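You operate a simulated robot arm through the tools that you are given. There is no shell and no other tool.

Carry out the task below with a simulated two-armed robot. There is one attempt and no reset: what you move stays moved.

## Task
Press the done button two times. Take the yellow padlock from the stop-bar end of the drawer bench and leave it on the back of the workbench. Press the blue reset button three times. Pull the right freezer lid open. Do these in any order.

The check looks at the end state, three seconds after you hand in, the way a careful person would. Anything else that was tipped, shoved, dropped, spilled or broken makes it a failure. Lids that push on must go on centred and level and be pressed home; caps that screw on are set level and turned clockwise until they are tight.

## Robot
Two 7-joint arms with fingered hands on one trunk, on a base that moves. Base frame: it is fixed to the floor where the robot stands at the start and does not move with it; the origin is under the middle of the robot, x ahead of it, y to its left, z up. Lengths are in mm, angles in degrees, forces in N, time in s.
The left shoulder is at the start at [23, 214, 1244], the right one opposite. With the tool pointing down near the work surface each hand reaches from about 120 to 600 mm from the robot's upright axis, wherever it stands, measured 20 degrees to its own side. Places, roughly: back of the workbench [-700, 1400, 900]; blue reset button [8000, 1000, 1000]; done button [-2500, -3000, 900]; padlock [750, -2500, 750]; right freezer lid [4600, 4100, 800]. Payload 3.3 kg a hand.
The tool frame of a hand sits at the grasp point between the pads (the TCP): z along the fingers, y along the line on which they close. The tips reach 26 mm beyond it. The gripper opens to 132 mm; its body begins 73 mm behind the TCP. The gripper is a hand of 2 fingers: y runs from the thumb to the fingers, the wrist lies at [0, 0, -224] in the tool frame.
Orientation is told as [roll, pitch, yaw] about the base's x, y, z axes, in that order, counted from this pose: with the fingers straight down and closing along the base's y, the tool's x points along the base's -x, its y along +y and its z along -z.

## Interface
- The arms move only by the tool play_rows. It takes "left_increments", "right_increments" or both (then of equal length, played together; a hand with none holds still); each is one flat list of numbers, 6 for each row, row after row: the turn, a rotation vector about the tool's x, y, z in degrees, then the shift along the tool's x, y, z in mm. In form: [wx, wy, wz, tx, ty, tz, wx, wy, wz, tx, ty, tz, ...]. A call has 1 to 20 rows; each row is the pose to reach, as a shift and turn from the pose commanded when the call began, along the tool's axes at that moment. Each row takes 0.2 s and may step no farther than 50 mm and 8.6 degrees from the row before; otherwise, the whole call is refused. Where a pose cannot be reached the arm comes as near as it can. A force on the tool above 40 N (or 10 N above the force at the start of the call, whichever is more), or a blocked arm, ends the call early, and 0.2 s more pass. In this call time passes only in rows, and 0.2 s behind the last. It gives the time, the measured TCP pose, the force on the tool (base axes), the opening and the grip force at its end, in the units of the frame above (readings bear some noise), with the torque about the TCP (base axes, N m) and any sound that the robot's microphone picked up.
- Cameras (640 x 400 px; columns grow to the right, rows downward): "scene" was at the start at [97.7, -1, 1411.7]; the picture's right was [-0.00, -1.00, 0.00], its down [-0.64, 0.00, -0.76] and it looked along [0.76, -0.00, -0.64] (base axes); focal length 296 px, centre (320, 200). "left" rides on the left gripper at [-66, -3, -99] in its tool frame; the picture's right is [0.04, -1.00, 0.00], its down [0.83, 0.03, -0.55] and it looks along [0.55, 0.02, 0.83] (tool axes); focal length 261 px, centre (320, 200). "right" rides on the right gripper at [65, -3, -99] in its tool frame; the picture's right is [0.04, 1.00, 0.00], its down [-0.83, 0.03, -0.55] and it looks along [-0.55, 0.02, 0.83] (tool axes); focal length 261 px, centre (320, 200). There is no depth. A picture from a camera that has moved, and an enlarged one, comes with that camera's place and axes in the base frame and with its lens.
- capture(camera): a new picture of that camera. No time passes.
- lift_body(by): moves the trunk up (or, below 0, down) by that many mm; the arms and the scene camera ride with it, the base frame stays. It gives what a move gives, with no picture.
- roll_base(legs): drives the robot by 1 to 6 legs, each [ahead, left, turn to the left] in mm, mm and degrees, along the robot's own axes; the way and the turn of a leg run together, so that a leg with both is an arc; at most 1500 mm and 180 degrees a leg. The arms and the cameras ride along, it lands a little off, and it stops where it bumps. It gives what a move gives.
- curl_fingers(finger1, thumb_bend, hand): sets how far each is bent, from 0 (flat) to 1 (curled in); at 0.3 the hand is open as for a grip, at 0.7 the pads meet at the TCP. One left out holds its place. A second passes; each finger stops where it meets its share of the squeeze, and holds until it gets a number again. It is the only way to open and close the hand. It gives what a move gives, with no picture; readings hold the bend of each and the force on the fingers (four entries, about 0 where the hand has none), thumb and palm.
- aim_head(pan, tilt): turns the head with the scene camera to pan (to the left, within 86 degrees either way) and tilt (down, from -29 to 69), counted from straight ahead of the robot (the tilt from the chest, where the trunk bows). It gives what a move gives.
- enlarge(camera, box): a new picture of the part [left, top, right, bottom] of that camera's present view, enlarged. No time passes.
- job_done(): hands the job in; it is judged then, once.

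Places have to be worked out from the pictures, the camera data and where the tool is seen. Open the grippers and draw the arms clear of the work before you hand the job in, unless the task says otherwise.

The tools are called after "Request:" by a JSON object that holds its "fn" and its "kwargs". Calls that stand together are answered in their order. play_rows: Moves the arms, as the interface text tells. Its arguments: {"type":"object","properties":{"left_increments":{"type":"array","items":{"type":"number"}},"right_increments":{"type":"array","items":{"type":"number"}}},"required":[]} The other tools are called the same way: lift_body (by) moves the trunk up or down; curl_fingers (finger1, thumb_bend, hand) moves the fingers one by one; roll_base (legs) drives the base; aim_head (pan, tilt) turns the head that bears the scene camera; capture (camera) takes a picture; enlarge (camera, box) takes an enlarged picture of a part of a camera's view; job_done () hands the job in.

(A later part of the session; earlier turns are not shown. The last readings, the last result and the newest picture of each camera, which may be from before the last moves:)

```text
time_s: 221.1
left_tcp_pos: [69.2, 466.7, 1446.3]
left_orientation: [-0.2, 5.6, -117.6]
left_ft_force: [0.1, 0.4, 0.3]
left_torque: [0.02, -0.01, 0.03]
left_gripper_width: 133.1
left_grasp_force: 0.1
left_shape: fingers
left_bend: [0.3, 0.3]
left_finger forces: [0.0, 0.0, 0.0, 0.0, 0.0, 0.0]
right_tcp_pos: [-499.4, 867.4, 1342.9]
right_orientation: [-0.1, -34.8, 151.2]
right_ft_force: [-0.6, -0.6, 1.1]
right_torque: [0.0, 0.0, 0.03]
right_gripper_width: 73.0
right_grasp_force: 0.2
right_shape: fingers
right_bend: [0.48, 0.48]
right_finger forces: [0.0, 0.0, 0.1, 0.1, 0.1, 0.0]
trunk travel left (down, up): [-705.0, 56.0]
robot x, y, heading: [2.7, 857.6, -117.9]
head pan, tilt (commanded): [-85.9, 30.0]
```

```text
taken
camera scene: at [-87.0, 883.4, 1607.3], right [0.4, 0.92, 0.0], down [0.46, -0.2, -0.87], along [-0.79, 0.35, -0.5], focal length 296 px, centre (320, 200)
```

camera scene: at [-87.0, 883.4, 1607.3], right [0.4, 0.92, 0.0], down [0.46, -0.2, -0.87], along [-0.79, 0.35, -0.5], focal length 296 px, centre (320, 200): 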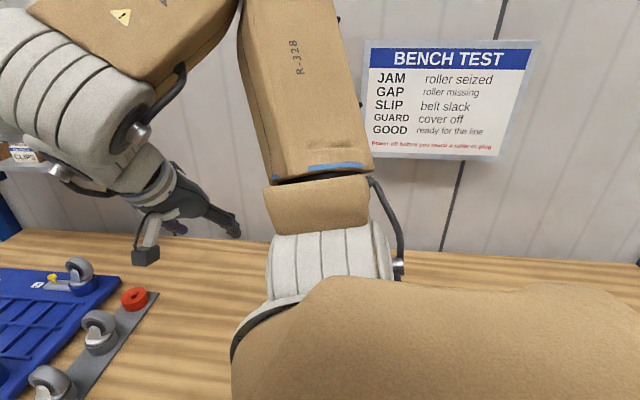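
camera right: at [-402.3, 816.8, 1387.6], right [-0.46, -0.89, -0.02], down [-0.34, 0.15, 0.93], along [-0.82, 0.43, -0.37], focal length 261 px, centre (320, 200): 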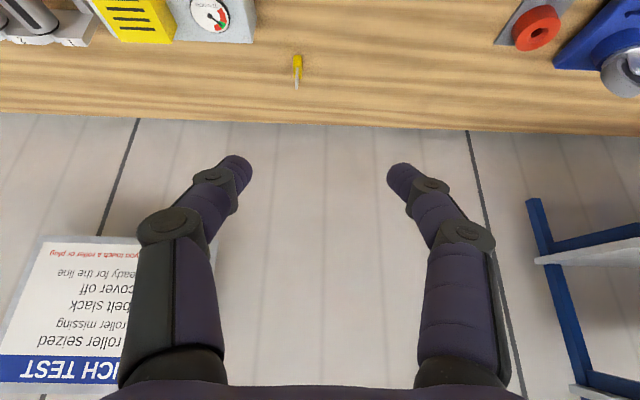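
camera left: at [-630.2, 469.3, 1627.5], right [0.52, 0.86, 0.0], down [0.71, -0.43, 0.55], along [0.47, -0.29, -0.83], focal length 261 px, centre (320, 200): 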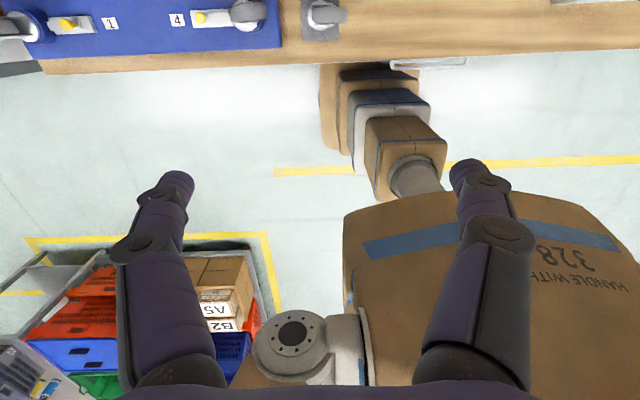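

The arm hit a joint limit in that configuration (elbow up, wrist bent). I return it to the carrying pose and will instead stretch forward first and sweep round in an arc.

Request:
{"fn": "play_rows", "kwargs": {"right_increments": [-2.14, 2.09, -6.78, 21.6, 12.8, -10.4, -4.27, 4.18, -13.55, 43.3, 25.6, -20.7, -6.41, 6.28, -20.33, 64.9, 38.4, -31.1, -8.54, 8.37, -27.1, 86.5, 51.3, -41.4, -10.68, 10.46, -33.88, 108.2, 64.1, -51.8, -12.82, 12.55, -40.65, 129.8, 76.9, -62.1, -14.95, 14.65, -47.43, 151.4, 89.7, -72.5, -17.09, 16.74, -54.2, 173, 102.5, -82.8, -19.22, 18.83, -60.98, 194.7, 115.3, -93.2, -21.36, 20.92, -67.75, 216.3, 128.2, -103.5, -23.5, 23.02, -74.53, 237.9, 141, -113.9, -25.63, 25.11, -81.3, 259.6, 153.8, -124.2, -27.77, 27.2, -88.08, 281.2, 166.6, -134.6]}}

Request:
{"fn": "capture", "kwargs": {"camera": "scene"}}

```text
time_s: 223.8
left_tcp_pos: [70.3, 467.5, 1446.2]
left_orientation: [-0.1, 5.5, -117.6]
left_ft_force: [1.0, 0.0, -0.1]
left_torque: [0.01, 0.01, -0.02]
left_gripper_width: 133.1
left_grasp_force: 0.2
left_shape: fingers
left_bend: [0.3, 0.3]
left_finger forces: [0.0, 0.1, 0.0, 0.0, 0.0, 0.1]
right_tcp_pos: [-309.2, 572.3, 1295.9]
right_orientation: [0.1, 0.1, -117.5]
right_ft_force: [0.3, -0.8, -0.3]
right_torque: [0.02, 0.01, -0.01]
right_gripper_width: 73.1
right_grasp_force: 0.0
right_shape: fingers
right_bend: [0.48, 0.48]
right_finger forces: [0.0, 0.0, 0.1, 0.0, 0.1, 0.0]
trunk travel left (down, up): [-705.0, 56.0]
robot x, y, heading: [1.5, 857.2, -117.7]
head pan, tilt (commanded): [-85.9, 30.0]
```

```text
taken
camera scene: at [-86.3, 882.4, 1607.4], right [0.4, 0.92, 0.0], down [0.46, -0.2, -0.87], along [-0.79, 0.35, -0.5], focal length 296 px, centre (320, 200)
```

scene: 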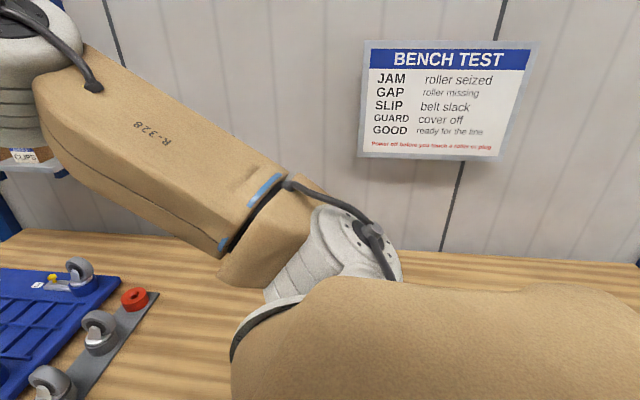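

Back in the carrying pose. Now I stretch the arm forward-right with a 35° tilt first.

Request:
{"fn": "play_rows", "kwargs": {"right_increments": [0.87, -4.95, 2.77, -20.2, -37, 3.7, 1.75, -9.9, 5.53, -40.5, -74, 7.4, 2.62, -14.85, 8.3, -60.7, -111, 11.1, 3.49, -19.79, 11.07, -81, -148, 14.9, 4.36, -24.74, 13.84, -101.2, -185, 18.6, 5.24, -29.69, 16.6, -121.5, -222, 22.3, 6.11, -34.64, 19.37, -141.7, -259, 26]}}

Request:
{"fn": "play_rows", "kwargs": {"right_increments": [2.87, 0, 4.1, 1.7, -47.8, -1.2, 5.74, 0, 8.19, 6.8, -95.3, -4.8, 8.6, 0, 12.29, 15.3, -141.9, -10.7, 11.47, 0, 16.38, 27.1, -187.7, -18.9, 14.34, 0, 20.48, 42, -231.8, -29.4, 17.21, 0, 24.58, 60.1, -274.3, -42.1]}}

Request:
{"fn": "capture", "kwargs": {"camera": "scene"}}

Request:
{"fn": "capture", "kwargs": {"camera": "right"}}

```text
time_s: 225.4
left_tcp_pos: [68.6, 468.5, 1447.7]
left_orientation: [-0.1, 5.6, -117.7]
left_ft_force: [-0.2, -0.1, 0.1]
left_torque: [0.02, -0.03, -0.01]
left_gripper_width: 133.1
left_grasp_force: 0.0
left_shape: fingers
left_bend: [0.3, 0.3]
left_finger forces: [0.0, 0.0, 0.0, 0.0, 0.0, 0.0]
right_tcp_pos: [-609.0, 570.2, 1266.5]
right_orientation: [0.1, -35.0, -137.7]
right_ft_force: [0.0, -0.1, 0.3]
right_torque: [0.01, -0.01, 0.01]
right_gripper_width: 73.2
right_grasp_force: 0.1
right_shape: fingers
right_bend: [0.48, 0.48]
right_finger forces: [0.1, 0.0, 0.1, 0.0, 0.1, 0.1]
trunk travel left (down, up): [-705.0, 56.0]
robot x, y, heading: [3.5, 858.4, -117.5]
head pan, tilt (commanded): [-85.9, 30.0]
```

```text
time_s: 226.8
left_tcp_pos: [69.7, 470.8, 1447.1]
left_orientation: [-0.1, 5.5, -117.6]
left_ft_force: [0.4, -0.6, 0.1]
left_torque: [-0.04, 0.01, 0.0]
left_gripper_width: 133.0
left_grasp_force: 0.0
left_shape: fingers
left_bend: [0.3, 0.3]
left_finger forces: [0.1, 0.1, 0.0, 0.0, 0.1, 0.0]
right_tcp_pos: [-733.8, 823.4, 1268.4]
right_orientation: [0.3, -34.9, -167.8]
right_ft_force: [0.9, 0.8, 0.2]
right_torque: [-0.06, -0.01, 0.03]
right_gripper_width: 73.0
right_grasp_force: 0.1
right_shape: fingers
right_bend: [0.48, 0.48]
right_finger forces: [0.0, 0.0, 0.1, 0.0, 0.0, 0.0]
trunk travel left (down, up): [-705.0, 56.0]
robot x, y, heading: [4.8, 857.0, -117.5]
head pan, tilt (commanded): [-85.9, 30.0]
```

```text
taken
camera scene: at [-86.9, 885.3, 1607.3], right [0.4, 0.92, 0.0], down [0.46, -0.2, -0.87], along [-0.79, 0.35, -0.5], focal length 296 px, centre (320, 200)
```

scene: 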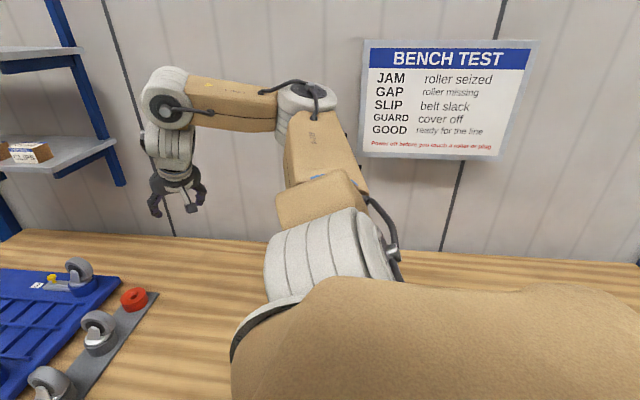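

```text
taken
camera right: at [-627.7, 850.1, 1312.0], right [0.25, -0.97, -0.02], down [-0.35, -0.11, 0.93], along [-0.9, -0.22, -0.37], focal length 261 px, centre (320, 200)
```

right: 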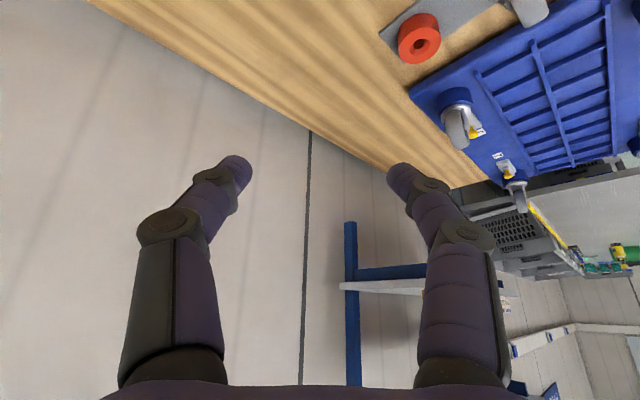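

The arc works: the arm is at azimuth 50° with the elbow high. I continue the sweep another 25°.

Request:
{"fn": "play_rows", "kwargs": {"right_increments": [2.87, 0, 4.1, 1.7, -47.8, -1.2, 5.74, 0, 8.19, 6.8, -95.3, -4.8, 8.6, 0, 12.29, 15.3, -141.9, -10.7, 11.47, 0, 16.38, 27.1, -187.7, -18.9, 14.34, 0, 20.48, 42, -231.8, -29.4]}}

Request:
{"fn": "capture", "kwargs": {"camera": "scene"}}

Request:
{"fn": "capture", "kwargs": {"camera": "right"}}

```text
time_s: 228.1
left_tcp_pos: [69.0, 469.9, 1447.3]
left_orientation: [-0.1, 5.4, -117.6]
left_ft_force: [1.0, 0.1, 0.3]
left_torque: [-0.01, 0.02, 0.0]
left_gripper_width: 133.2
left_grasp_force: 0.1
left_shape: fingers
left_bend: [0.3, 0.3]
left_finger forces: [0.1, 0.1, 0.1, 0.0, 0.0, 0.1]
right_tcp_pos: [-827.3, 1001.8, 1221.2]
right_orientation: [2.5, -32.3, 167.5]
right_ft_force: [-0.6, -0.3, 0.3]
right_torque: [-0.03, 0.03, 0.01]
right_gripper_width: 73.3
right_grasp_force: 0.2
right_shape: fingers
right_bend: [0.48, 0.48]
right_finger forces: [0.0, 0.0, 0.1, 0.0, 0.0, 0.1]
right hand out of reach, approached as far as the arm can: row 1, 2, 3, 4, 5
trunk travel left (down, up): [-705.0, 56.0]
robot x, y, heading: [2.0, 856.4, -117.7]
head pan, tilt (commanded): [-85.9, 30.0]
```

```text
taken
camera scene: at [-87.8, 885.5, 1607.2], right [0.4, 0.92, 0.0], down [0.46, -0.2, -0.87], along [-0.79, 0.34, -0.5], focal length 296 px, centre (320, 200)
```

scene: 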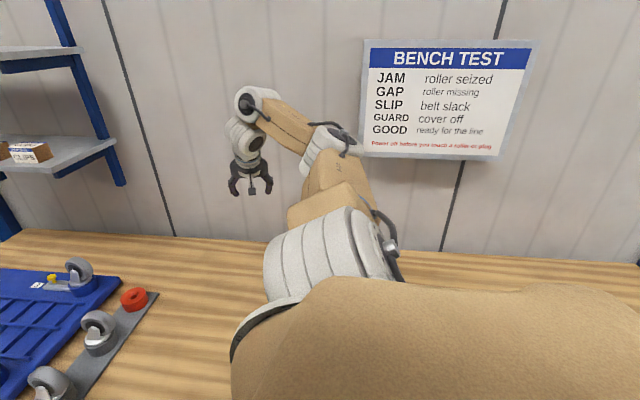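

```text
taken
camera right: at [-722.1, 985.8, 1271.2], right [-0.16, -0.99, 0.02], down [-0.4, 0.08, 0.91], along [-0.9, 0.14, -0.41], focal length 261 px, centre (320, 200)
```

right: 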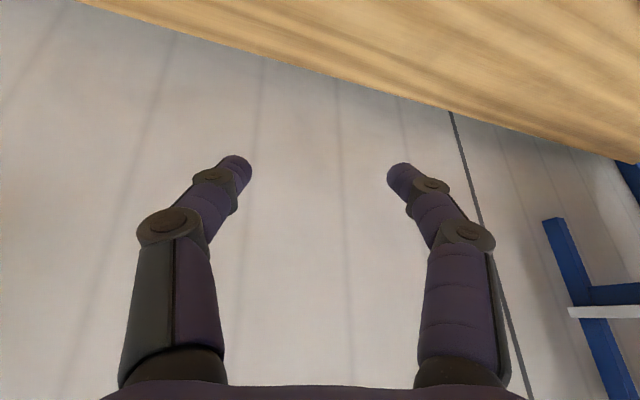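

The arm is now stretched toward the wall over the bench (TCP b≈1206, high above). I reduce the tilt to about 20° so the hand can later clear the tester, and check what the limits allow.

Request:
{"fn": "play_rows", "kwargs": {"right_increments": [0, 6.15, 0, 13.2, 0, 4.05, 0, 12.3, 0, 26.4, 0, 8.1]}}

Request:
{"fn": "capture", "kwargs": {"camera": "right"}}

```text
time_s: 228.7
left_tcp_pos: [72.0, 468.6, 1446.8]
left_orientation: [-0.1, 5.4, -117.6]
left_ft_force: [0.9, -0.3, -0.7]
left_torque: [-0.01, 0.03, 0.01]
left_gripper_width: 133.4
left_grasp_force: 0.0
left_shape: fingers
left_bend: [0.3, 0.3]
left_finger forces: [0.0, 0.0, 0.0, 0.0, 0.0, 0.0]
right_tcp_pos: [-755.4, 1047.2, 1186.3]
right_orientation: [6.9, -24.2, 161.6]
right_ft_force: [-0.1, 0.3, 0.4]
right_torque: [0.01, 0.0, -0.02]
right_gripper_width: 73.3
right_grasp_force: 0.0
right_shape: fingers
right_bend: [0.48, 0.48]
right_finger forces: [0.1, 0.1, 0.0, 0.0, 0.0, 0.1]
right hand out of reach, approached as far as the arm can: row 1, 2
trunk travel left (down, up): [-705.0, 56.0]
robot x, y, heading: [1.7, 857.4, -117.2]
head pan, tilt (commanded): [-85.9, 30.0]
```

```text
taken
camera right: at [-656.8, 1030.6, 1250.5], right [-0.23, -0.97, 0.09], down [-0.5, 0.2, 0.85], along [-0.84, 0.15, -0.53], focal length 261 px, centre (320, 200)
```

right: 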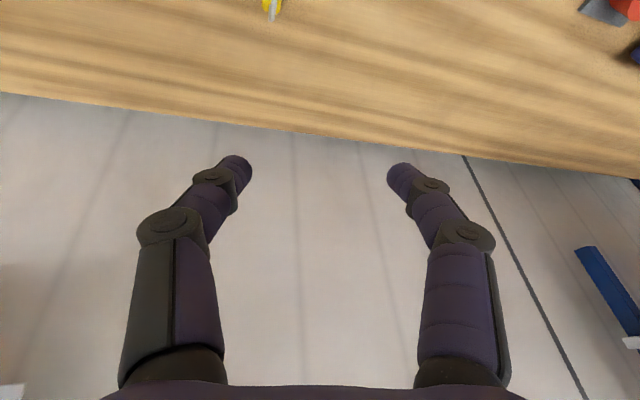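

The arm seems to be still converging toward the commanded pose. I send hold rows to see where it settles.

Request:
{"fn": "play_rows", "kwargs": {"right_increments": [0, 0, 0, 0, 0, 0, 0, 0, 0, 0, 0, 0, 0, 0, 0, 0, 0, 0, 0, 0, 0, 0, 0, 0]}}

Request:
{"fn": "capture", "kwargs": {"camera": "scene"}}

```text
time_s: 229.7
left_tcp_pos: [69.1, 469.1, 1446.4]
left_orientation: [-0.1, 5.6, -117.6]
left_ft_force: [-1.3, -0.1, 0.4]
left_torque: [-0.01, -0.01, 0.0]
left_gripper_width: 132.9
left_grasp_force: 0.0
left_shape: fingers
left_bend: [0.3, 0.3]
left_finger forces: [0.0, 0.1, 0.1, 0.1, 0.1, 0.0]
right_tcp_pos: [-756.1, 1048.6, 1185.4]
right_orientation: [6.6, -24.2, 161.7]
right_ft_force: [-0.2, -0.9, -0.6]
right_torque: [0.01, -0.02, 0.0]
right_gripper_width: 73.2
right_grasp_force: 0.1
right_shape: fingers
right_bend: [0.48, 0.48]
right_finger forces: [0.0, 0.0, 0.0, 0.1, 0.1, 0.1]
trunk travel left (down, up): [-705.0, 56.0]
robot x, y, heading: [0.8, 860.5, -117.3]
head pan, tilt (commanded): [-85.9, 30.0]
```

```text
taken
camera scene: at [-86.7, 883.9, 1607.3], right [0.4, 0.92, 0.0], down [0.46, -0.2, -0.87], along [-0.79, 0.35, -0.5], focal length 296 px, centre (320, 200)
```

scene: 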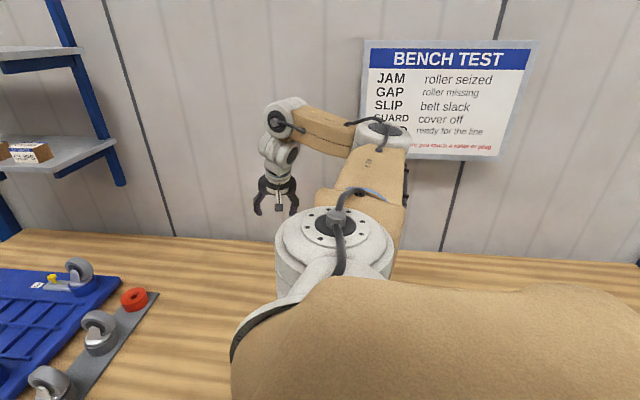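

It has settled in a valid posture at f≈181, 760 mm to my right. I level out the roll and set the tilt to 20°.

Request:
{"fn": "play_rows", "kwargs": {"right_increments": [3.3, 2.1, 0, 0, 0, 0, 6.6, 4.2, 0, 0, 0, 0, 6.6, 4.2, 0, 0, 0, 0]}}

Request:
{"fn": "capture", "kwargs": {"camera": "right"}}

```text
time_s: 230.4
left_tcp_pos: [69.7, 469.1, 1445.6]
left_orientation: [0.0, 5.6, -117.7]
left_ft_force: [0.0, 0.7, 0.2]
left_torque: [-0.04, 0.0, 0.06]
left_gripper_width: 133.0
left_grasp_force: 0.0
left_shape: fingers
left_bend: [0.3, 0.3]
left_finger forces: [0.1, 0.0, 0.0, 0.1, 0.0, 0.0]
right_tcp_pos: [-756.3, 1047.8, 1186.2]
right_orientation: [-0.1, -19.9, 162.0]
right_ft_force: [0.0, -0.4, 0.0]
right_torque: [0.01, -0.01, -0.01]
right_gripper_width: 73.2
right_grasp_force: 0.1
right_shape: fingers
right_bend: [0.48, 0.48]
right_finger forces: [0.1, 0.0, 0.1, 0.0, 0.1, 0.1]
trunk travel left (down, up): [-705.0, 56.0]
robot x, y, heading: [5.9, 855.8, -117.6]
head pan, tilt (commanded): [-85.9, 30.0]
```

```text
taken
camera right: at [-665.5, 1021.1, 1257.7], right [-0.27, -0.96, -0.01], down [-0.58, 0.15, 0.8], along [-0.77, 0.23, -0.59], focal length 261 px, centre (320, 200)
```

right: 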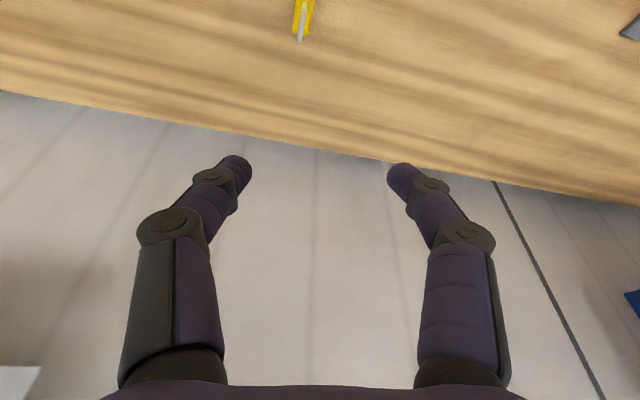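

The posture is now well behaved: tilt 20°, TCP at a≈556, b≈1166. I turn the hand to the padlock's heading (151°) and shift above it.

Request:
{"fn": "play_rows", "kwargs": {"right_increments": [1.88, 0, 5.17, -5, -10.3, 1.8, 3.76, 0, 10.34, -10, -20.7, 3.6, 3.76, 0, 10.34, -10, -20.7, 3.6]}}

Request:
{"fn": "capture", "kwargs": {"camera": "right"}}

Request:
{"fn": "capture", "kwargs": {"camera": "scene"}}

```text
time_s: 231.2
left_tcp_pos: [68.9, 467.5, 1446.9]
left_orientation: [-0.1, 5.7, -117.6]
left_ft_force: [-1.2, 0.8, 0.4]
left_torque: [-0.01, 0.01, 0.01]
left_gripper_width: 133.4
left_grasp_force: 0.0
left_shape: fingers
left_bend: [0.3, 0.3]
left_finger forces: [0.0, 0.1, 0.0, 0.0, 0.0, 0.0]
right_tcp_pos: [-759.1, 1069.8, 1188.0]
right_orientation: [-0.1, -20.0, 150.8]
right_ft_force: [0.2, -0.4, 0.3]
right_torque: [0.02, 0.0, 0.0]
right_gripper_width: 73.3
right_grasp_force: 0.1
right_shape: fingers
right_bend: [0.48, 0.48]
right_finger forces: [0.0, 0.1, 0.0, 0.0, 0.0, 0.0]
trunk travel left (down, up): [-705.0, 56.0]
robot x, y, heading: [2.8, 860.9, -117.8]
head pan, tilt (commanded): [-85.9, 30.0]
```

```text
taken
camera right: at [-675.8, 1026.8, 1258.2], right [-0.45, -0.89, -0.01], down [-0.54, 0.26, 0.8], along [-0.71, 0.37, -0.59], focal length 261 px, centre (320, 200)
```

right: 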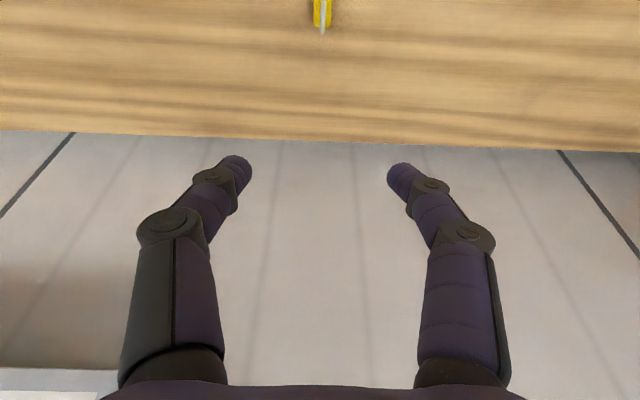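

```text
taken
camera scene: at [-86.8, 883.5, 1607.3], right [0.4, 0.92, 0.0], down [0.46, -0.2, -0.87], along [-0.79, 0.35, -0.5], focal length 296 px, centre (320, 200)
```

scene: 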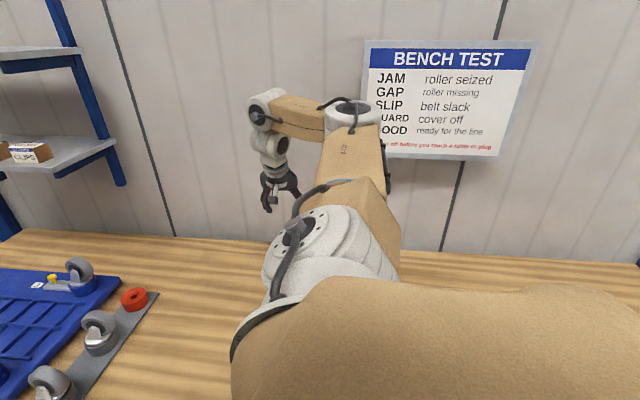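

From the wrist view the padlock's centre computes to b≈1210 — farther back than I first thought — about 35 mm ahead of the TCP. I extend 30 mm forward and lower the trunk 240 mm, the elbow staying high above the tester.

Request:
{"fn": "play_rows", "kwargs": {"right_increments": [0, 0, 0, -14.1, 0, 5.1, 0, 0, 0, -28.2, 0, 10.3, 0, 0, 0, -28.2, 0, 10.3]}}

Request:
{"fn": "lift_body", "kwargs": {"by": -220}}

Request:
{"fn": "capture", "kwargs": {"camera": "right"}}

Request:
{"fn": "capture", "kwargs": {"camera": "scene"}}

```text
time_s: 232.1
left_tcp_pos: [69.1, 467.4, 1447.1]
left_orientation: [-0.1, 5.7, -117.7]
left_ft_force: [0.6, 0.4, 1.1]
left_torque: [-0.03, 0.03, 0.0]
left_gripper_width: 132.9
left_grasp_force: 0.0
left_shape: fingers
left_bend: [0.3, 0.3]
left_finger forces: [0.0, 0.0, 0.0, 0.0, 0.0, 0.0]
right_tcp_pos: [-785.3, 1085.3, 1186.6]
right_orientation: [-0.2, -20.0, 151.1]
right_ft_force: [0.1, 0.7, -0.2]
right_torque: [0.01, 0.02, -0.03]
right_gripper_width: 73.3
right_grasp_force: 0.1
right_shape: fingers
right_bend: [0.48, 0.48]
right_finger forces: [0.0, 0.0, 0.0, 0.0, 0.0, 0.0]
trunk travel left (down, up): [-705.0, 56.0]
robot x, y, heading: [5.2, 857.6, -117.6]
head pan, tilt (commanded): [-85.9, 30.0]
```

```text
time_s: 234.4
left_tcp_pos: [69.2, 469.4, 1227.1]
left_orientation: [-0.1, 5.6, -117.6]
left_ft_force: [0.0, 0.7, 0.6]
left_torque: [-0.01, 0.03, 0.02]
left_gripper_width: 133.1
left_grasp_force: 0.0
left_shape: fingers
left_bend: [0.3, 0.3]
left_finger forces: [0.1, 0.0, 0.0, 0.1, 0.0, 0.0]
right_tcp_pos: [-786.2, 1086.2, 965.8]
right_orientation: [0.0, -19.9, 151.0]
right_ft_force: [-0.6, -0.4, -0.1]
right_torque: [-0.01, -0.01, 0.0]
right_gripper_width: 73.4
right_grasp_force: 0.0
right_shape: fingers
right_bend: [0.48, 0.48]
right_finger forces: [0.0, 0.0, 0.0, 0.0, 0.1, 0.0]
trunk travel left (down, up): [-485.0, 276.0]
robot x, y, heading: [7.1, 855.0, -117.5]
head pan, tilt (commanded): [-85.9, 30.0]
```

```text
taken
camera right: at [-702.4, 1042.2, 1037.8], right [-0.45, -0.89, -0.01], down [-0.54, 0.26, 0.8], along [-0.71, 0.37, -0.59], focal length 261 px, centre (320, 200)
```

right: 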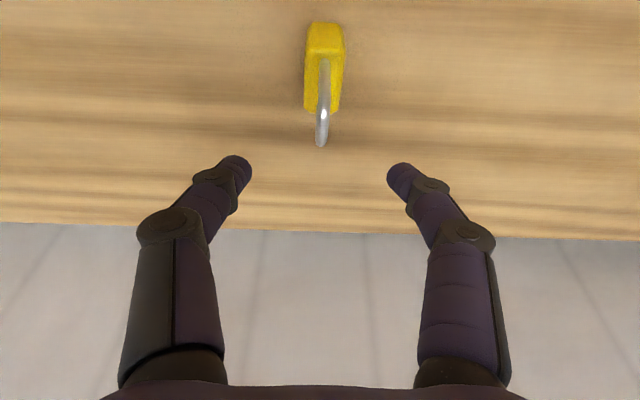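

```text
taken
camera scene: at [-90.1, 877.3, 1387.2], right [0.4, 0.92, 0.0], down [0.46, -0.2, -0.87], along [-0.79, 0.35, -0.5], focal length 296 px, centre (320, 200)
```

scene: 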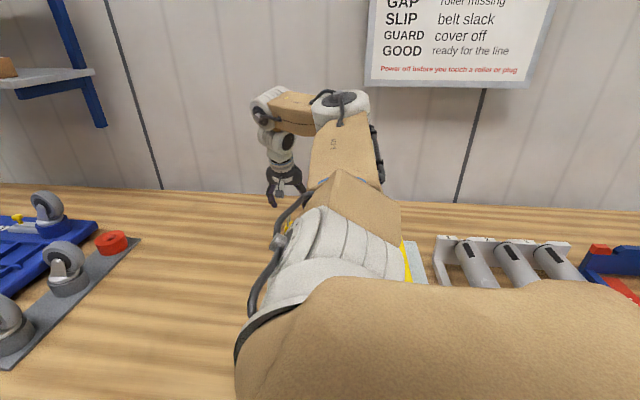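

At closer range the padlock's centre is ~10 mm behind the TCP and laterally centred. I move back 13 mm and lower the trunk 50 mm to straddle it, then re-measure.

Request:
{"fn": "play_rows", "kwargs": {"right_increments": [0, 0, 0, 6.1, 0, -2.2, 0, 0, 0, 12.2, 0, -4.4]}}

Request:
{"fn": "lift_body", "kwargs": {"by": -50}}

Request:
{"fn": "capture", "kwargs": {"camera": "right"}}

```text
time_s: 235.0
left_tcp_pos: [70.4, 467.9, 1226.9]
left_orientation: [-0.2, 5.5, -117.6]
left_ft_force: [0.2, -0.2, -0.4]
left_torque: [0.01, -0.02, -0.03]
left_gripper_width: 133.0
left_grasp_force: 0.1
left_shape: fingers
left_bend: [0.3, 0.3]
left_finger forces: [0.1, 0.0, 0.0, 0.0, 0.0, 0.1]
right_tcp_pos: [-773.0, 1080.3, 966.3]
right_orientation: [-0.1, -20.0, 151.0]
right_ft_force: [0.0, -0.5, -0.7]
right_torque: [-0.02, 0.0, -0.03]
right_gripper_width: 73.4
right_grasp_force: 0.0
right_shape: fingers
right_bend: [0.48, 0.48]
right_finger forces: [0.0, 0.0, 0.0, 0.1, 0.1, 0.0]
trunk travel left (down, up): [-485.0, 276.0]
robot x, y, heading: [5.5, 857.7, -117.4]
head pan, tilt (commanded): [-85.9, 30.0]
```

```text
time_s: 235.9
left_tcp_pos: [69.6, 467.6, 1177.1]
left_orientation: [-0.2, 5.6, -117.6]
left_ft_force: [-0.5, 0.1, 0.7]
left_torque: [0.03, 0.02, 0.02]
left_gripper_width: 132.9
left_grasp_force: 0.2
left_shape: fingers
left_bend: [0.3, 0.3]
left_finger forces: [0.1, 0.0, 0.0, 0.0, 0.0, 0.1]
right_tcp_pos: [-774.1, 1079.5, 916.7]
right_orientation: [-0.1, -20.0, 151.0]
right_ft_force: [0.4, 0.2, -1.5]
right_torque: [-0.01, 0.0, -0.03]
right_gripper_width: 73.1
right_grasp_force: 0.1
right_shape: fingers
right_bend: [0.48, 0.48]
right_finger forces: [0.0, 0.0, 0.1, 0.0, 0.0, 0.0]
trunk travel left (down, up): [-435.0, 326.0]
robot x, y, heading: [1.7, 855.7, -117.6]
head pan, tilt (commanded): [-85.9, 30.0]
```

```text
taken
camera right: at [-691.0, 1035.9, 987.7], right [-0.45, -0.89, -0.02], down [-0.54, 0.26, 0.8], along [-0.71, 0.37, -0.59], focal length 261 px, centre (320, 200)
```

right: 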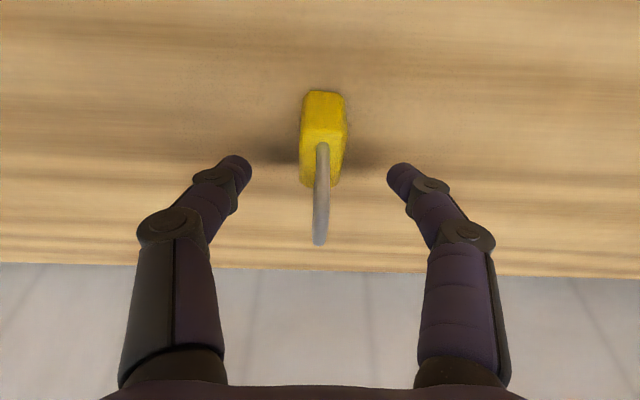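

Centre is now ~4 mm ahead of the TCP, as wanted. I descend the last 28 mm and close the hand.

Request:
{"fn": "play_rows", "kwargs": {"right_increments": [0, 0, 0, 3.4, 0, 9.4, 0, 0, 0, 6.8, 0, 18.8, 0, 0, 0, 8.9, 0, 24.4, 0, 0, 0, 9.6, 0, 26.3]}}

Request:
{"fn": "curl_fingers", "kwargs": {"hand": "right", "finger1": 0.7, "thumb_bend": 0.7}}

Request:
{"fn": "capture", "kwargs": {"camera": "right"}}

```text
time_s: 236.9
left_tcp_pos: [71.2, 467.9, 1176.4]
left_orientation: [-0.2, 5.5, -117.6]
left_ft_force: [0.4, -0.2, -0.2]
left_torque: [0.01, 0.04, 0.04]
left_gripper_width: 133.0
left_grasp_force: 0.1
left_shape: fingers
left_bend: [0.3, 0.3]
left_finger forces: [0.0, 0.1, 0.0, 0.0, 0.0, 0.1]
right_tcp_pos: [-775.0, 1079.5, 891.9]
right_orientation: [0.0, -20.4, 150.8]
right_ft_force: [-2.8, 1.3, 22.8]
right_torque: [0.54, -0.03, 0.17]
right_gripper_width: 73.2
right_grasp_force: 11.4
right_shape: fingers
right_bend: [0.48, 0.48]
right_finger forces: [6.4, 0.0, 0.1, 0.0, 16.4, 0.1]
trunk travel left (down, up): [-435.0, 326.0]
robot x, y, heading: [3.4, 855.7, -117.5]
head pan, tilt (commanded): [-85.9, 30.0]
```

```text
time_s: 237.9
left_tcp_pos: [71.3, 467.1, 1176.8]
left_orientation: [-0.2, 5.6, -117.7]
left_ft_force: [-0.1, 0.1, -0.1]
left_torque: [0.0, 0.01, -0.02]
left_gripper_width: 133.0
left_grasp_force: 0.0
left_shape: fingers
left_bend: [0.3, 0.3]
left_finger forces: [0.1, 0.1, 0.1, 0.0, 0.1, 0.1]
right_tcp_pos: [-774.1, 1078.1, 889.4]
right_orientation: [-0.1, -20.0, 151.0]
right_ft_force: [1.0, -5.2, 12.8]
right_torque: [-0.31, 0.12, 0.08]
right_gripper_width: 19.3
right_grasp_force: 10.9
right_shape: fingers
right_bend: [0.67, 0.68]
right_finger forces: [17.7, 0.0, 0.0, 0.0, 4.7, 0.0]
trunk travel left (down, up): [-435.0, 326.0]
robot x, y, heading: [2.1, 854.4, -117.6]
head pan, tilt (commanded): [-85.9, 30.0]
```

```text
taken
camera right: at [-689.9, 1034.7, 960.9], right [-0.45, -0.89, -0.02], down [-0.54, 0.26, 0.8], along [-0.71, 0.37, -0.59], focal length 261 px, centre (320, 200)
```

right: 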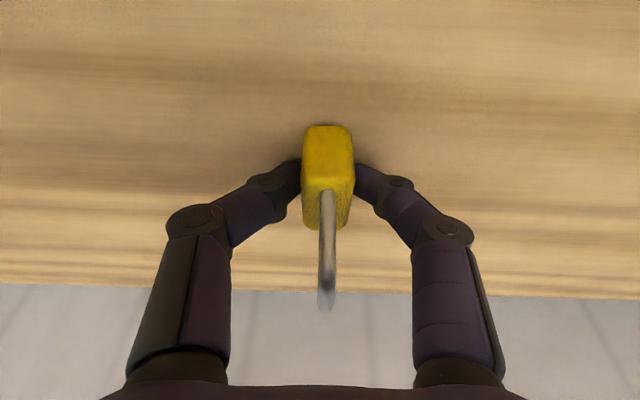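

Gripped again (19 mm, 11 N). I lift it clear by 10 mm and then raise the trunk 120 mm.

Request:
{"fn": "play_rows", "kwargs": {"right_increments": [0, 0, 0, -1.7, 0, -4.7, 0, 0, 0, -5.1, 0, -14.1]}}

Request:
{"fn": "lift_body", "kwargs": {"by": 120}}

Request:
{"fn": "capture", "kwargs": {"camera": "right"}}

Request:
{"fn": "capture", "kwargs": {"camera": "scene"}}

```text
time_s: 238.5
left_tcp_pos: [69.6, 467.1, 1175.6]
left_orientation: [-0.1, 5.6, -117.6]
left_ft_force: [0.3, -0.5, -0.5]
left_torque: [0.03, -0.02, -0.03]
left_gripper_width: 133.0
left_grasp_force: 0.1
left_shape: fingers
left_bend: [0.3, 0.3]
left_finger forces: [0.0, 0.1, 0.0, 0.0, 0.1, 0.0]
right_tcp_pos: [-773.7, 1079.1, 903.4]
right_orientation: [-0.3, -20.0, 151.0]
right_ft_force: [0.2, 0.3, -0.9]
right_torque: [-0.03, 0.01, 0.03]
right_gripper_width: 19.1
right_grasp_force: 5.6
right_shape: fingers
right_bend: [0.64, 0.68]
right_finger forces: [5.7, 0.1, 0.1, 0.0, 5.5, 0.1]
trunk travel left (down, up): [-435.0, 326.0]
robot x, y, heading: [3.9, 859.8, -117.4]
head pan, tilt (commanded): [-85.9, 30.0]
```

```text
time_s: 240.0
left_tcp_pos: [69.3, 469.5, 1297.3]
left_orientation: [-0.2, 5.6, -117.6]
left_ft_force: [-0.4, 0.0, 0.3]
left_torque: [-0.02, -0.01, -0.02]
left_gripper_width: 133.2
left_grasp_force: 0.0
left_shape: fingers
left_bend: [0.3, 0.3]
left_finger forces: [0.1, 0.0, 0.1, 0.1, 0.0, 0.0]
right_tcp_pos: [-774.8, 1079.3, 1022.8]
right_orientation: [-0.1, -19.9, 151.0]
right_ft_force: [-0.3, -0.5, -1.2]
right_torque: [0.0, -0.02, 0.02]
right_gripper_width: 19.1
right_grasp_force: 6.1
right_shape: fingers
right_bend: [0.64, 0.68]
right_finger forces: [5.6, 0.0, 0.0, 0.1, 5.5, 0.1]
trunk travel left (down, up): [-555.0, 206.0]
robot x, y, heading: [0.9, 859.7, -117.5]
head pan, tilt (commanded): [-85.9, 30.0]
```

```text
taken
camera right: at [-691.2, 1035.8, 1094.1], right [-0.45, -0.89, -0.02], down [-0.54, 0.26, 0.8], along [-0.71, 0.37, -0.59], focal length 261 px, centre (320, 200)
```

right: 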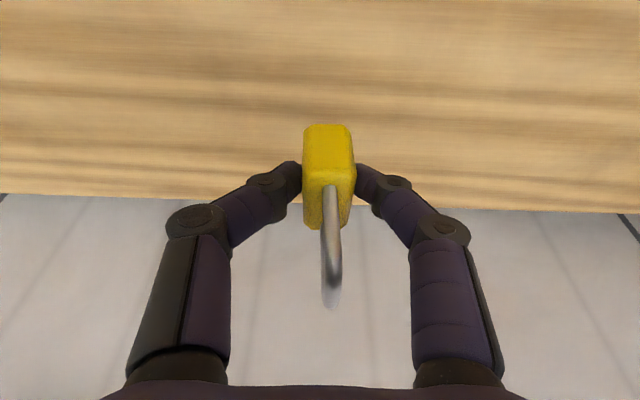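

```text
taken
camera scene: at [-88.6, 880.9, 1457.2], right [0.4, 0.92, 0.0], down [0.46, -0.2, -0.87], along [-0.79, 0.35, -0.5], focal length 296 px, centre (320, 200)
```

scene: 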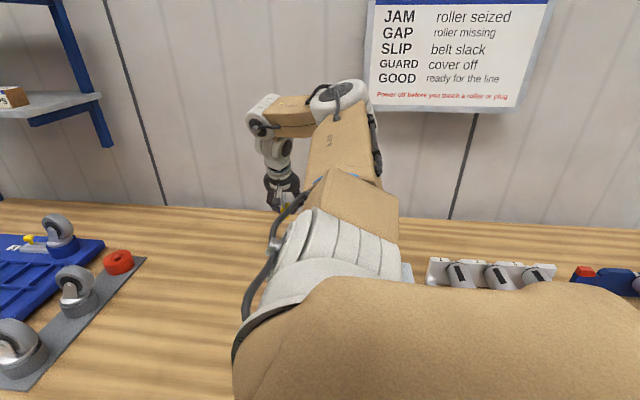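

The padlock hangs securely at a≈575, b≈1200. I shift the base 250 mm along the bench (backward) and a touch closer so the hand comes behind the tester.

Request:
{"fn": "roll_base", "kwargs": {"legs": [[-250, 0, 0]]}}

Request:
{"fn": "capture", "kwargs": {"camera": "right"}}

Request:
{"fn": "capture", "kwargs": {"camera": "scene"}}

```text
time_s: 241.8
left_tcp_pos: [187.8, 694.1, 1297.1]
left_orientation: [0.0, 5.5, -117.5]
left_ft_force: [0.7, 0.5, 0.1]
left_torque: [-0.05, 0.02, -0.01]
left_gripper_width: 133.2
left_grasp_force: 0.1
left_shape: fingers
left_bend: [0.3, 0.3]
left_finger forces: [0.0, 0.0, 0.0, 0.0, 0.1, 0.0]
right_tcp_pos: [-657.8, 1304.3, 1023.6]
right_orientation: [0.0, -20.0, 151.0]
right_ft_force: [0.3, -0.8, -1.4]
right_torque: [-0.03, 0.03, 0.0]
right_gripper_width: 19.0
right_grasp_force: 5.4
right_shape: fingers
right_bend: [0.64, 0.68]
right_finger forces: [5.6, 0.1, 0.0, 0.1, 5.6, 0.1]
trunk travel left (down, up): [-555.0, 206.0]
robot x, y, heading: [124.3, 1079.6, -117.9]
head pan, tilt (commanded): [-85.9, 30.0]
```

```text
taken
camera right: at [-573.8, 1260.2, 1094.6], right [-0.45, -0.89, -0.01], down [-0.54, 0.26, 0.8], along [-0.71, 0.37, -0.59], focal length 261 px, centre (320, 200)
```

right: 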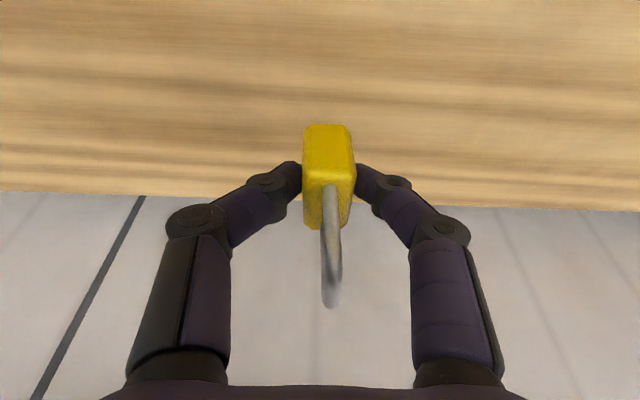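

```text
taken
camera scene: at [29.3, 1106.5, 1457.3], right [0.4, 0.92, 0.0], down [0.46, -0.2, -0.87], along [-0.79, 0.34, -0.5], focal length 296 px, centre (320, 200)
```

scene: 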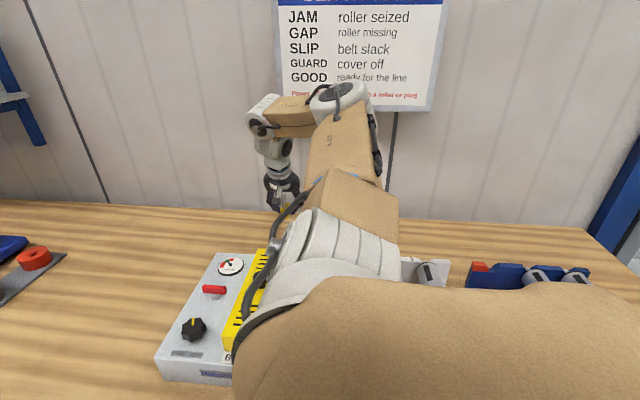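

The hand is now at a≈828, b≈1203 behind the tester, which it clears by over 20 mm. I extend 12 mm farther back and lower the trunk 115 mm.

Request:
{"fn": "play_rows", "kwargs": {"right_increments": [0, 0, 0, -5.6, 0, 2, 0, 0, 0, -11.3, 0, 4.1]}}

Request:
{"fn": "lift_body", "kwargs": {"by": -60}}

Request:
{"fn": "capture", "kwargs": {"camera": "scene"}}

Request:
{"fn": "lift_body", "kwargs": {"by": -55}}

Request:
{"fn": "capture", "kwargs": {"camera": "right"}}

Request:
{"fn": "capture", "kwargs": {"camera": "scene"}}

```text
time_s: 242.4
left_tcp_pos: [187.1, 693.5, 1297.8]
left_orientation: [-0.1, 5.5, -117.5]
left_ft_force: [-0.2, -0.8, -0.2]
left_torque: [0.01, 0.01, 0.02]
left_gripper_width: 133.0
left_grasp_force: 0.1
left_shape: fingers
left_bend: [0.3, 0.3]
left_finger forces: [0.0, 0.0, 0.1, 0.0, 0.0, 0.0]
right_tcp_pos: [-669.7, 1308.6, 1023.1]
right_orientation: [-0.1, -19.9, 151.1]
right_ft_force: [-0.1, 0.4, -0.6]
right_torque: [0.0, 0.02, -0.01]
right_gripper_width: 19.1
right_grasp_force: 5.7
right_shape: fingers
right_bend: [0.64, 0.68]
right_finger forces: [5.7, 0.0, 0.0, 0.0, 5.6, 0.1]
trunk travel left (down, up): [-555.0, 206.0]
robot x, y, heading: [119.9, 1080.6, -117.4]
head pan, tilt (commanded): [-85.9, 30.0]
```

```text
time_s: 243.4
left_tcp_pos: [186.3, 692.4, 1237.3]
left_orientation: [-0.2, 5.7, -117.5]
left_ft_force: [-0.6, -0.5, 0.1]
left_torque: [-0.01, -0.04, 0.0]
left_gripper_width: 133.1
left_grasp_force: 0.1
left_shape: fingers
left_bend: [0.3, 0.3]
left_finger forces: [0.0, 0.0, 0.0, 0.0, 0.0, 0.0]
right_tcp_pos: [-668.3, 1309.8, 963.5]
right_orientation: [-0.1, -19.9, 151.1]
right_ft_force: [0.8, 0.4, -0.1]
right_torque: [0.03, 0.0, -0.03]
right_gripper_width: 19.2
right_grasp_force: 5.8
right_shape: fingers
right_bend: [0.64, 0.68]
right_finger forces: [5.6, 0.0, 0.0, 0.0, 5.5, 0.0]
trunk travel left (down, up): [-495.0, 266.0]
robot x, y, heading: [120.6, 1081.4, -117.2]
head pan, tilt (commanded): [-85.9, 30.0]
```

```text
taken
camera scene: at [27.3, 1102.3, 1397.2], right [0.4, 0.92, 0.0], down [0.46, -0.2, -0.87], along [-0.79, 0.34, -0.5], focal length 296 px, centre (320, 200)
```

scene: 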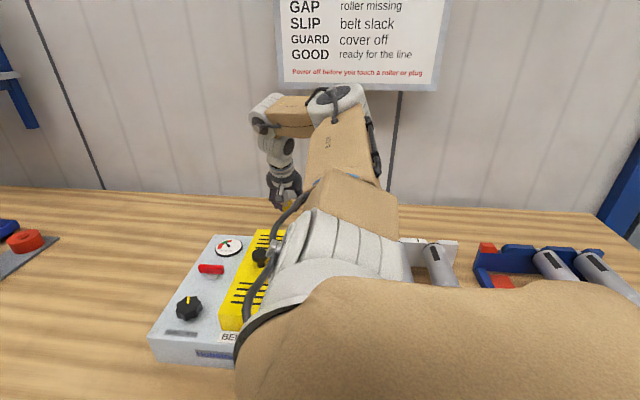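

```text
time_s: 244.4
left_tcp_pos: [187.1, 693.3, 1180.9]
left_orientation: [-0.1, 5.7, -117.5]
left_ft_force: [0.3, 0.3, 0.1]
left_torque: [-0.01, -0.02, 0.02]
left_gripper_width: 133.2
left_grasp_force: 0.0
left_shape: fingers
left_bend: [0.3, 0.3]
left_finger forces: [0.0, 0.0, 0.1, 0.0, 0.1, 0.1]
right_tcp_pos: [-667.4, 1307.9, 908.0]
right_orientation: [-0.2, -20.1, 151.1]
right_ft_force: [0.0, 0.3, -1.1]
right_torque: [-0.02, -0.01, -0.03]
right_gripper_width: 19.2
right_grasp_force: 5.9
right_shape: fingers
right_bend: [0.64, 0.68]
right_finger forces: [5.7, 0.1, 0.0, 0.0, 5.5, 0.0]
trunk travel left (down, up): [-440.0, 321.0]
robot x, y, heading: [120.4, 1081.8, -117.6]
head pan, tilt (commanded): [-85.9, 30.0]
```

```text
taken
camera right: at [-584.6, 1265.2, 979.6], right [-0.45, -0.89, -0.01], down [-0.54, 0.26, 0.8], along [-0.71, 0.37, -0.59], focal length 261 px, centre (320, 200)
```

right: 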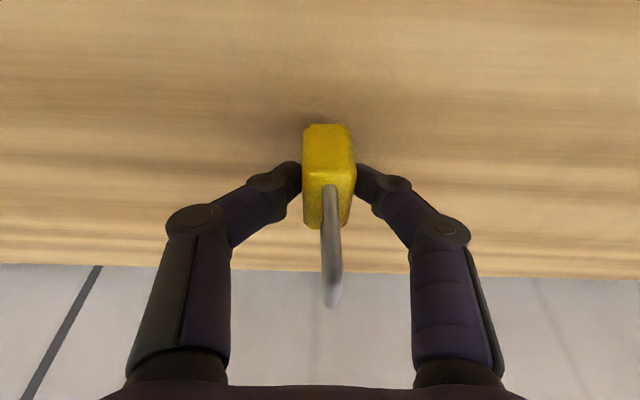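

```text
taken
camera scene: at [25.0, 1098.0, 1342.0], right [0.4, 0.92, 0.0], down [0.46, -0.2, -0.87], along [-0.79, 0.34, -0.5], focal length 296 px, centre (320, 200)
```

scene: 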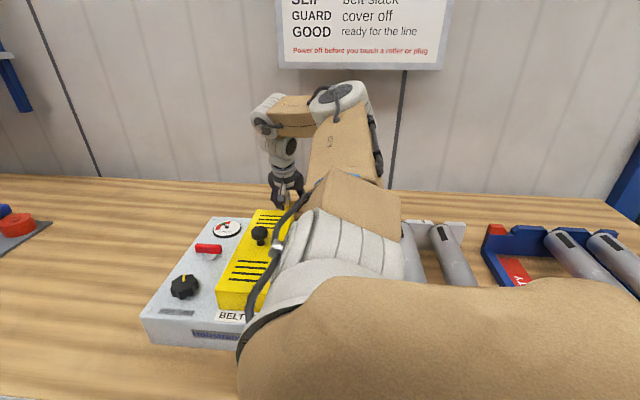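

No contact yet; the padlock was gripped at TCP z≈889.5 when standing. I lower in steps to that height.

Request:
{"fn": "play_rows", "kwargs": {"right_increments": [0, 0, 0, 3.4, 0, 9.4, 0, 0, 0, 5.1, 0, 14.1, 0, 0, 0, 6, 0, 16.4, 0, 0, 0, 6.4, 0, 17.5]}}

Request:
{"fn": "capture", "kwargs": {"camera": "right"}}

```text
time_s: 245.4
left_tcp_pos: [189.3, 692.3, 1182.4]
left_orientation: [-0.2, 5.5, -117.5]
left_ft_force: [0.7, 0.2, -0.1]
left_torque: [0.02, -0.03, -0.01]
left_gripper_width: 132.8
left_grasp_force: 0.1
left_shape: fingers
left_bend: [0.3, 0.3]
left_finger forces: [0.1, 0.1, 0.1, 0.0, 0.0, 0.1]
right_tcp_pos: [-667.8, 1309.4, 890.2]
right_orientation: [0.0, -20.2, 151.0]
right_ft_force: [-0.4, -1.0, 5.7]
right_torque: [-0.08, 0.09, 0.01]
right_gripper_width: 18.9
right_grasp_force: 9.1
right_shape: fingers
right_bend: [0.65, 0.68]
right_finger forces: [12.0, 0.0, 0.1, 0.1, 6.0, 0.1]
trunk travel left (down, up): [-440.0, 321.0]
robot x, y, heading: [118.6, 1082.1, -117.4]
head pan, tilt (commanded): [-85.9, 30.0]
```

```text
taken
camera right: at [-584.7, 1264.9, 961.3], right [-0.45, -0.89, -0.01], down [-0.53, 0.26, 0.81], along [-0.72, 0.37, -0.59], focal length 261 px, centre (320, 200)
```

right: 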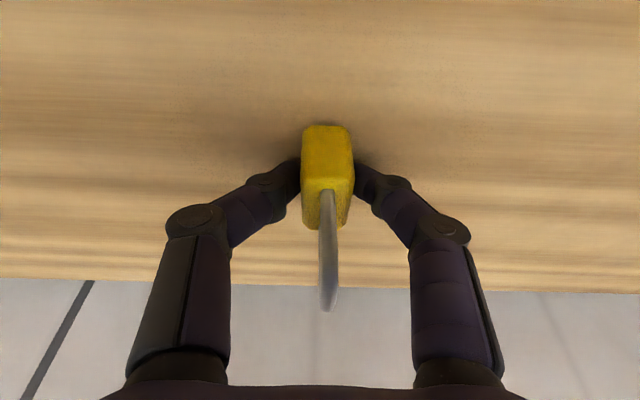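

The padlock bears on the bench with ~6 N. I release it by opening slightly, then raise a little before opening wider so the tips don't press the wood.

Request:
{"fn": "curl_fingers", "kwargs": {"hand": "right", "finger1": 0.61, "thumb_bend": 0.61}}

Request:
{"fn": "capture", "kwargs": {"camera": "right"}}

Request:
{"fn": "play_rows", "kwargs": {"right_increments": [0, 0, 0, -2, 0, -5.6, 0, 0, 0, -4.1, 0, -11.3]}}

Request:
{"fn": "curl_fingers", "kwargs": {"hand": "right", "finger1": 0.5, "thumb_bend": 0.5}}

Request:
{"fn": "capture", "kwargs": {"camera": "right"}}

```text
time_s: 246.4
left_tcp_pos: [189.2, 691.6, 1182.4]
left_orientation: [-0.1, 5.6, -117.5]
left_ft_force: [0.0, -0.3, 0.5]
left_torque: [-0.02, -0.01, -0.04]
left_gripper_width: 133.2
left_grasp_force: 0.1
left_shape: fingers
left_bend: [0.3, 0.3]
left_finger forces: [0.1, 0.0, 0.1, 0.0, 0.1, 0.0]
right_tcp_pos: [-667.4, 1309.5, 890.0]
right_orientation: [-0.1, -20.1, 150.9]
right_ft_force: [-4.0, -0.9, 14.2]
right_torque: [0.03, 0.18, 0.05]
right_gripper_width: 23.2
right_grasp_force: 6.8
right_shape: fingers
right_bend: [0.63, 0.63]
right_finger forces: [6.6, 0.0, 0.1, 0.0, 6.3, 0.1]
trunk travel left (down, up): [-440.0, 321.0]
robot x, y, heading: [122.6, 1082.8, -117.5]
head pan, tilt (commanded): [-85.9, 30.0]
```

```text
taken
camera right: at [-584.3, 1265.0, 961.7], right [-0.45, -0.89, -0.01], down [-0.53, 0.26, 0.81], along [-0.72, 0.37, -0.59], focal length 261 px, centre (320, 200)
```

right: 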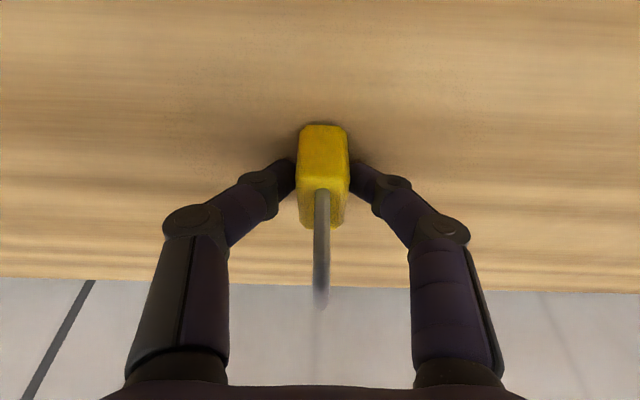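

```text
time_s: 247.0
left_tcp_pos: [187.0, 693.3, 1182.0]
left_orientation: [-0.2, 5.6, -117.5]
left_ft_force: [0.3, 0.2, -0.9]
left_torque: [0.01, 0.0, -0.01]
left_gripper_width: 132.9
left_grasp_force: 0.0
left_shape: fingers
left_bend: [0.3, 0.3]
left_finger forces: [0.0, 0.0, 0.0, 0.0, 0.0, 0.0]
right_tcp_pos: [-667.9, 1309.3, 901.0]
right_orientation: [-0.1, -19.9, 151.1]
right_ft_force: [0.4, 0.2, -0.4]
right_torque: [-0.03, 0.0, 0.06]
right_gripper_width: 29.0
right_grasp_force: 0.1
right_shape: fingers
right_bend: [0.61, 0.61]
right_finger forces: [0.0, 0.1, 0.0, 0.0, 0.0, 0.0]
trunk travel left (down, up): [-440.0, 321.0]
robot x, y, heading: [118.6, 1081.8, -117.4]
head pan, tilt (commanded): [-85.9, 30.0]
```

```text
time_s: 248.0
left_tcp_pos: [187.1, 693.3, 1181.6]
left_orientation: [-0.1, 5.6, -117.6]
left_ft_force: [0.2, -0.3, 0.1]
left_torque: [0.01, 0.01, -0.03]
left_gripper_width: 133.2
left_grasp_force: 0.0
left_shape: fingers
left_bend: [0.3, 0.3]
left_finger forces: [0.0, 0.0, 0.0, 0.0, 0.0, 0.0]
right_tcp_pos: [-668.0, 1308.5, 901.3]
right_orientation: [-0.1, -20.1, 151.1]
right_ft_force: [0.6, -1.2, -1.0]
right_torque: [0.02, -0.01, 0.02]
right_gripper_width: 65.8
right_grasp_force: 0.1
right_shape: fingers
right_bend: [0.5, 0.5]
right_finger forces: [0.1, 0.1, 0.0, 0.0, 0.1, 0.0]
trunk travel left (down, up): [-440.0, 321.0]
robot x, y, heading: [117.2, 1080.3, -117.5]
head pan, tilt (commanded): [-85.9, 30.0]
```

```text
taken
camera right: at [-584.7, 1265.4, 972.4], right [-0.45, -0.89, -0.02], down [-0.54, 0.26, 0.8], along [-0.71, 0.37, -0.59], focal length 261 px, centre (320, 200)
```

right: 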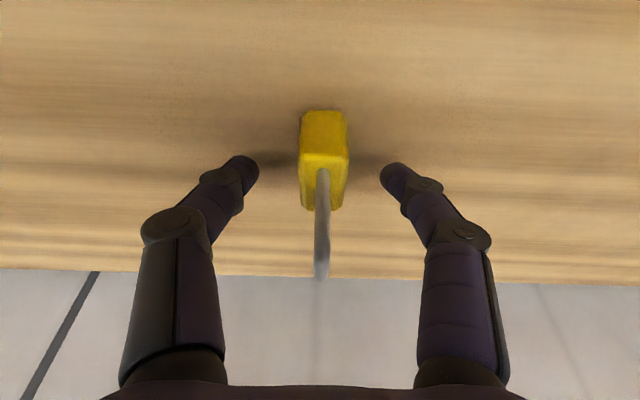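

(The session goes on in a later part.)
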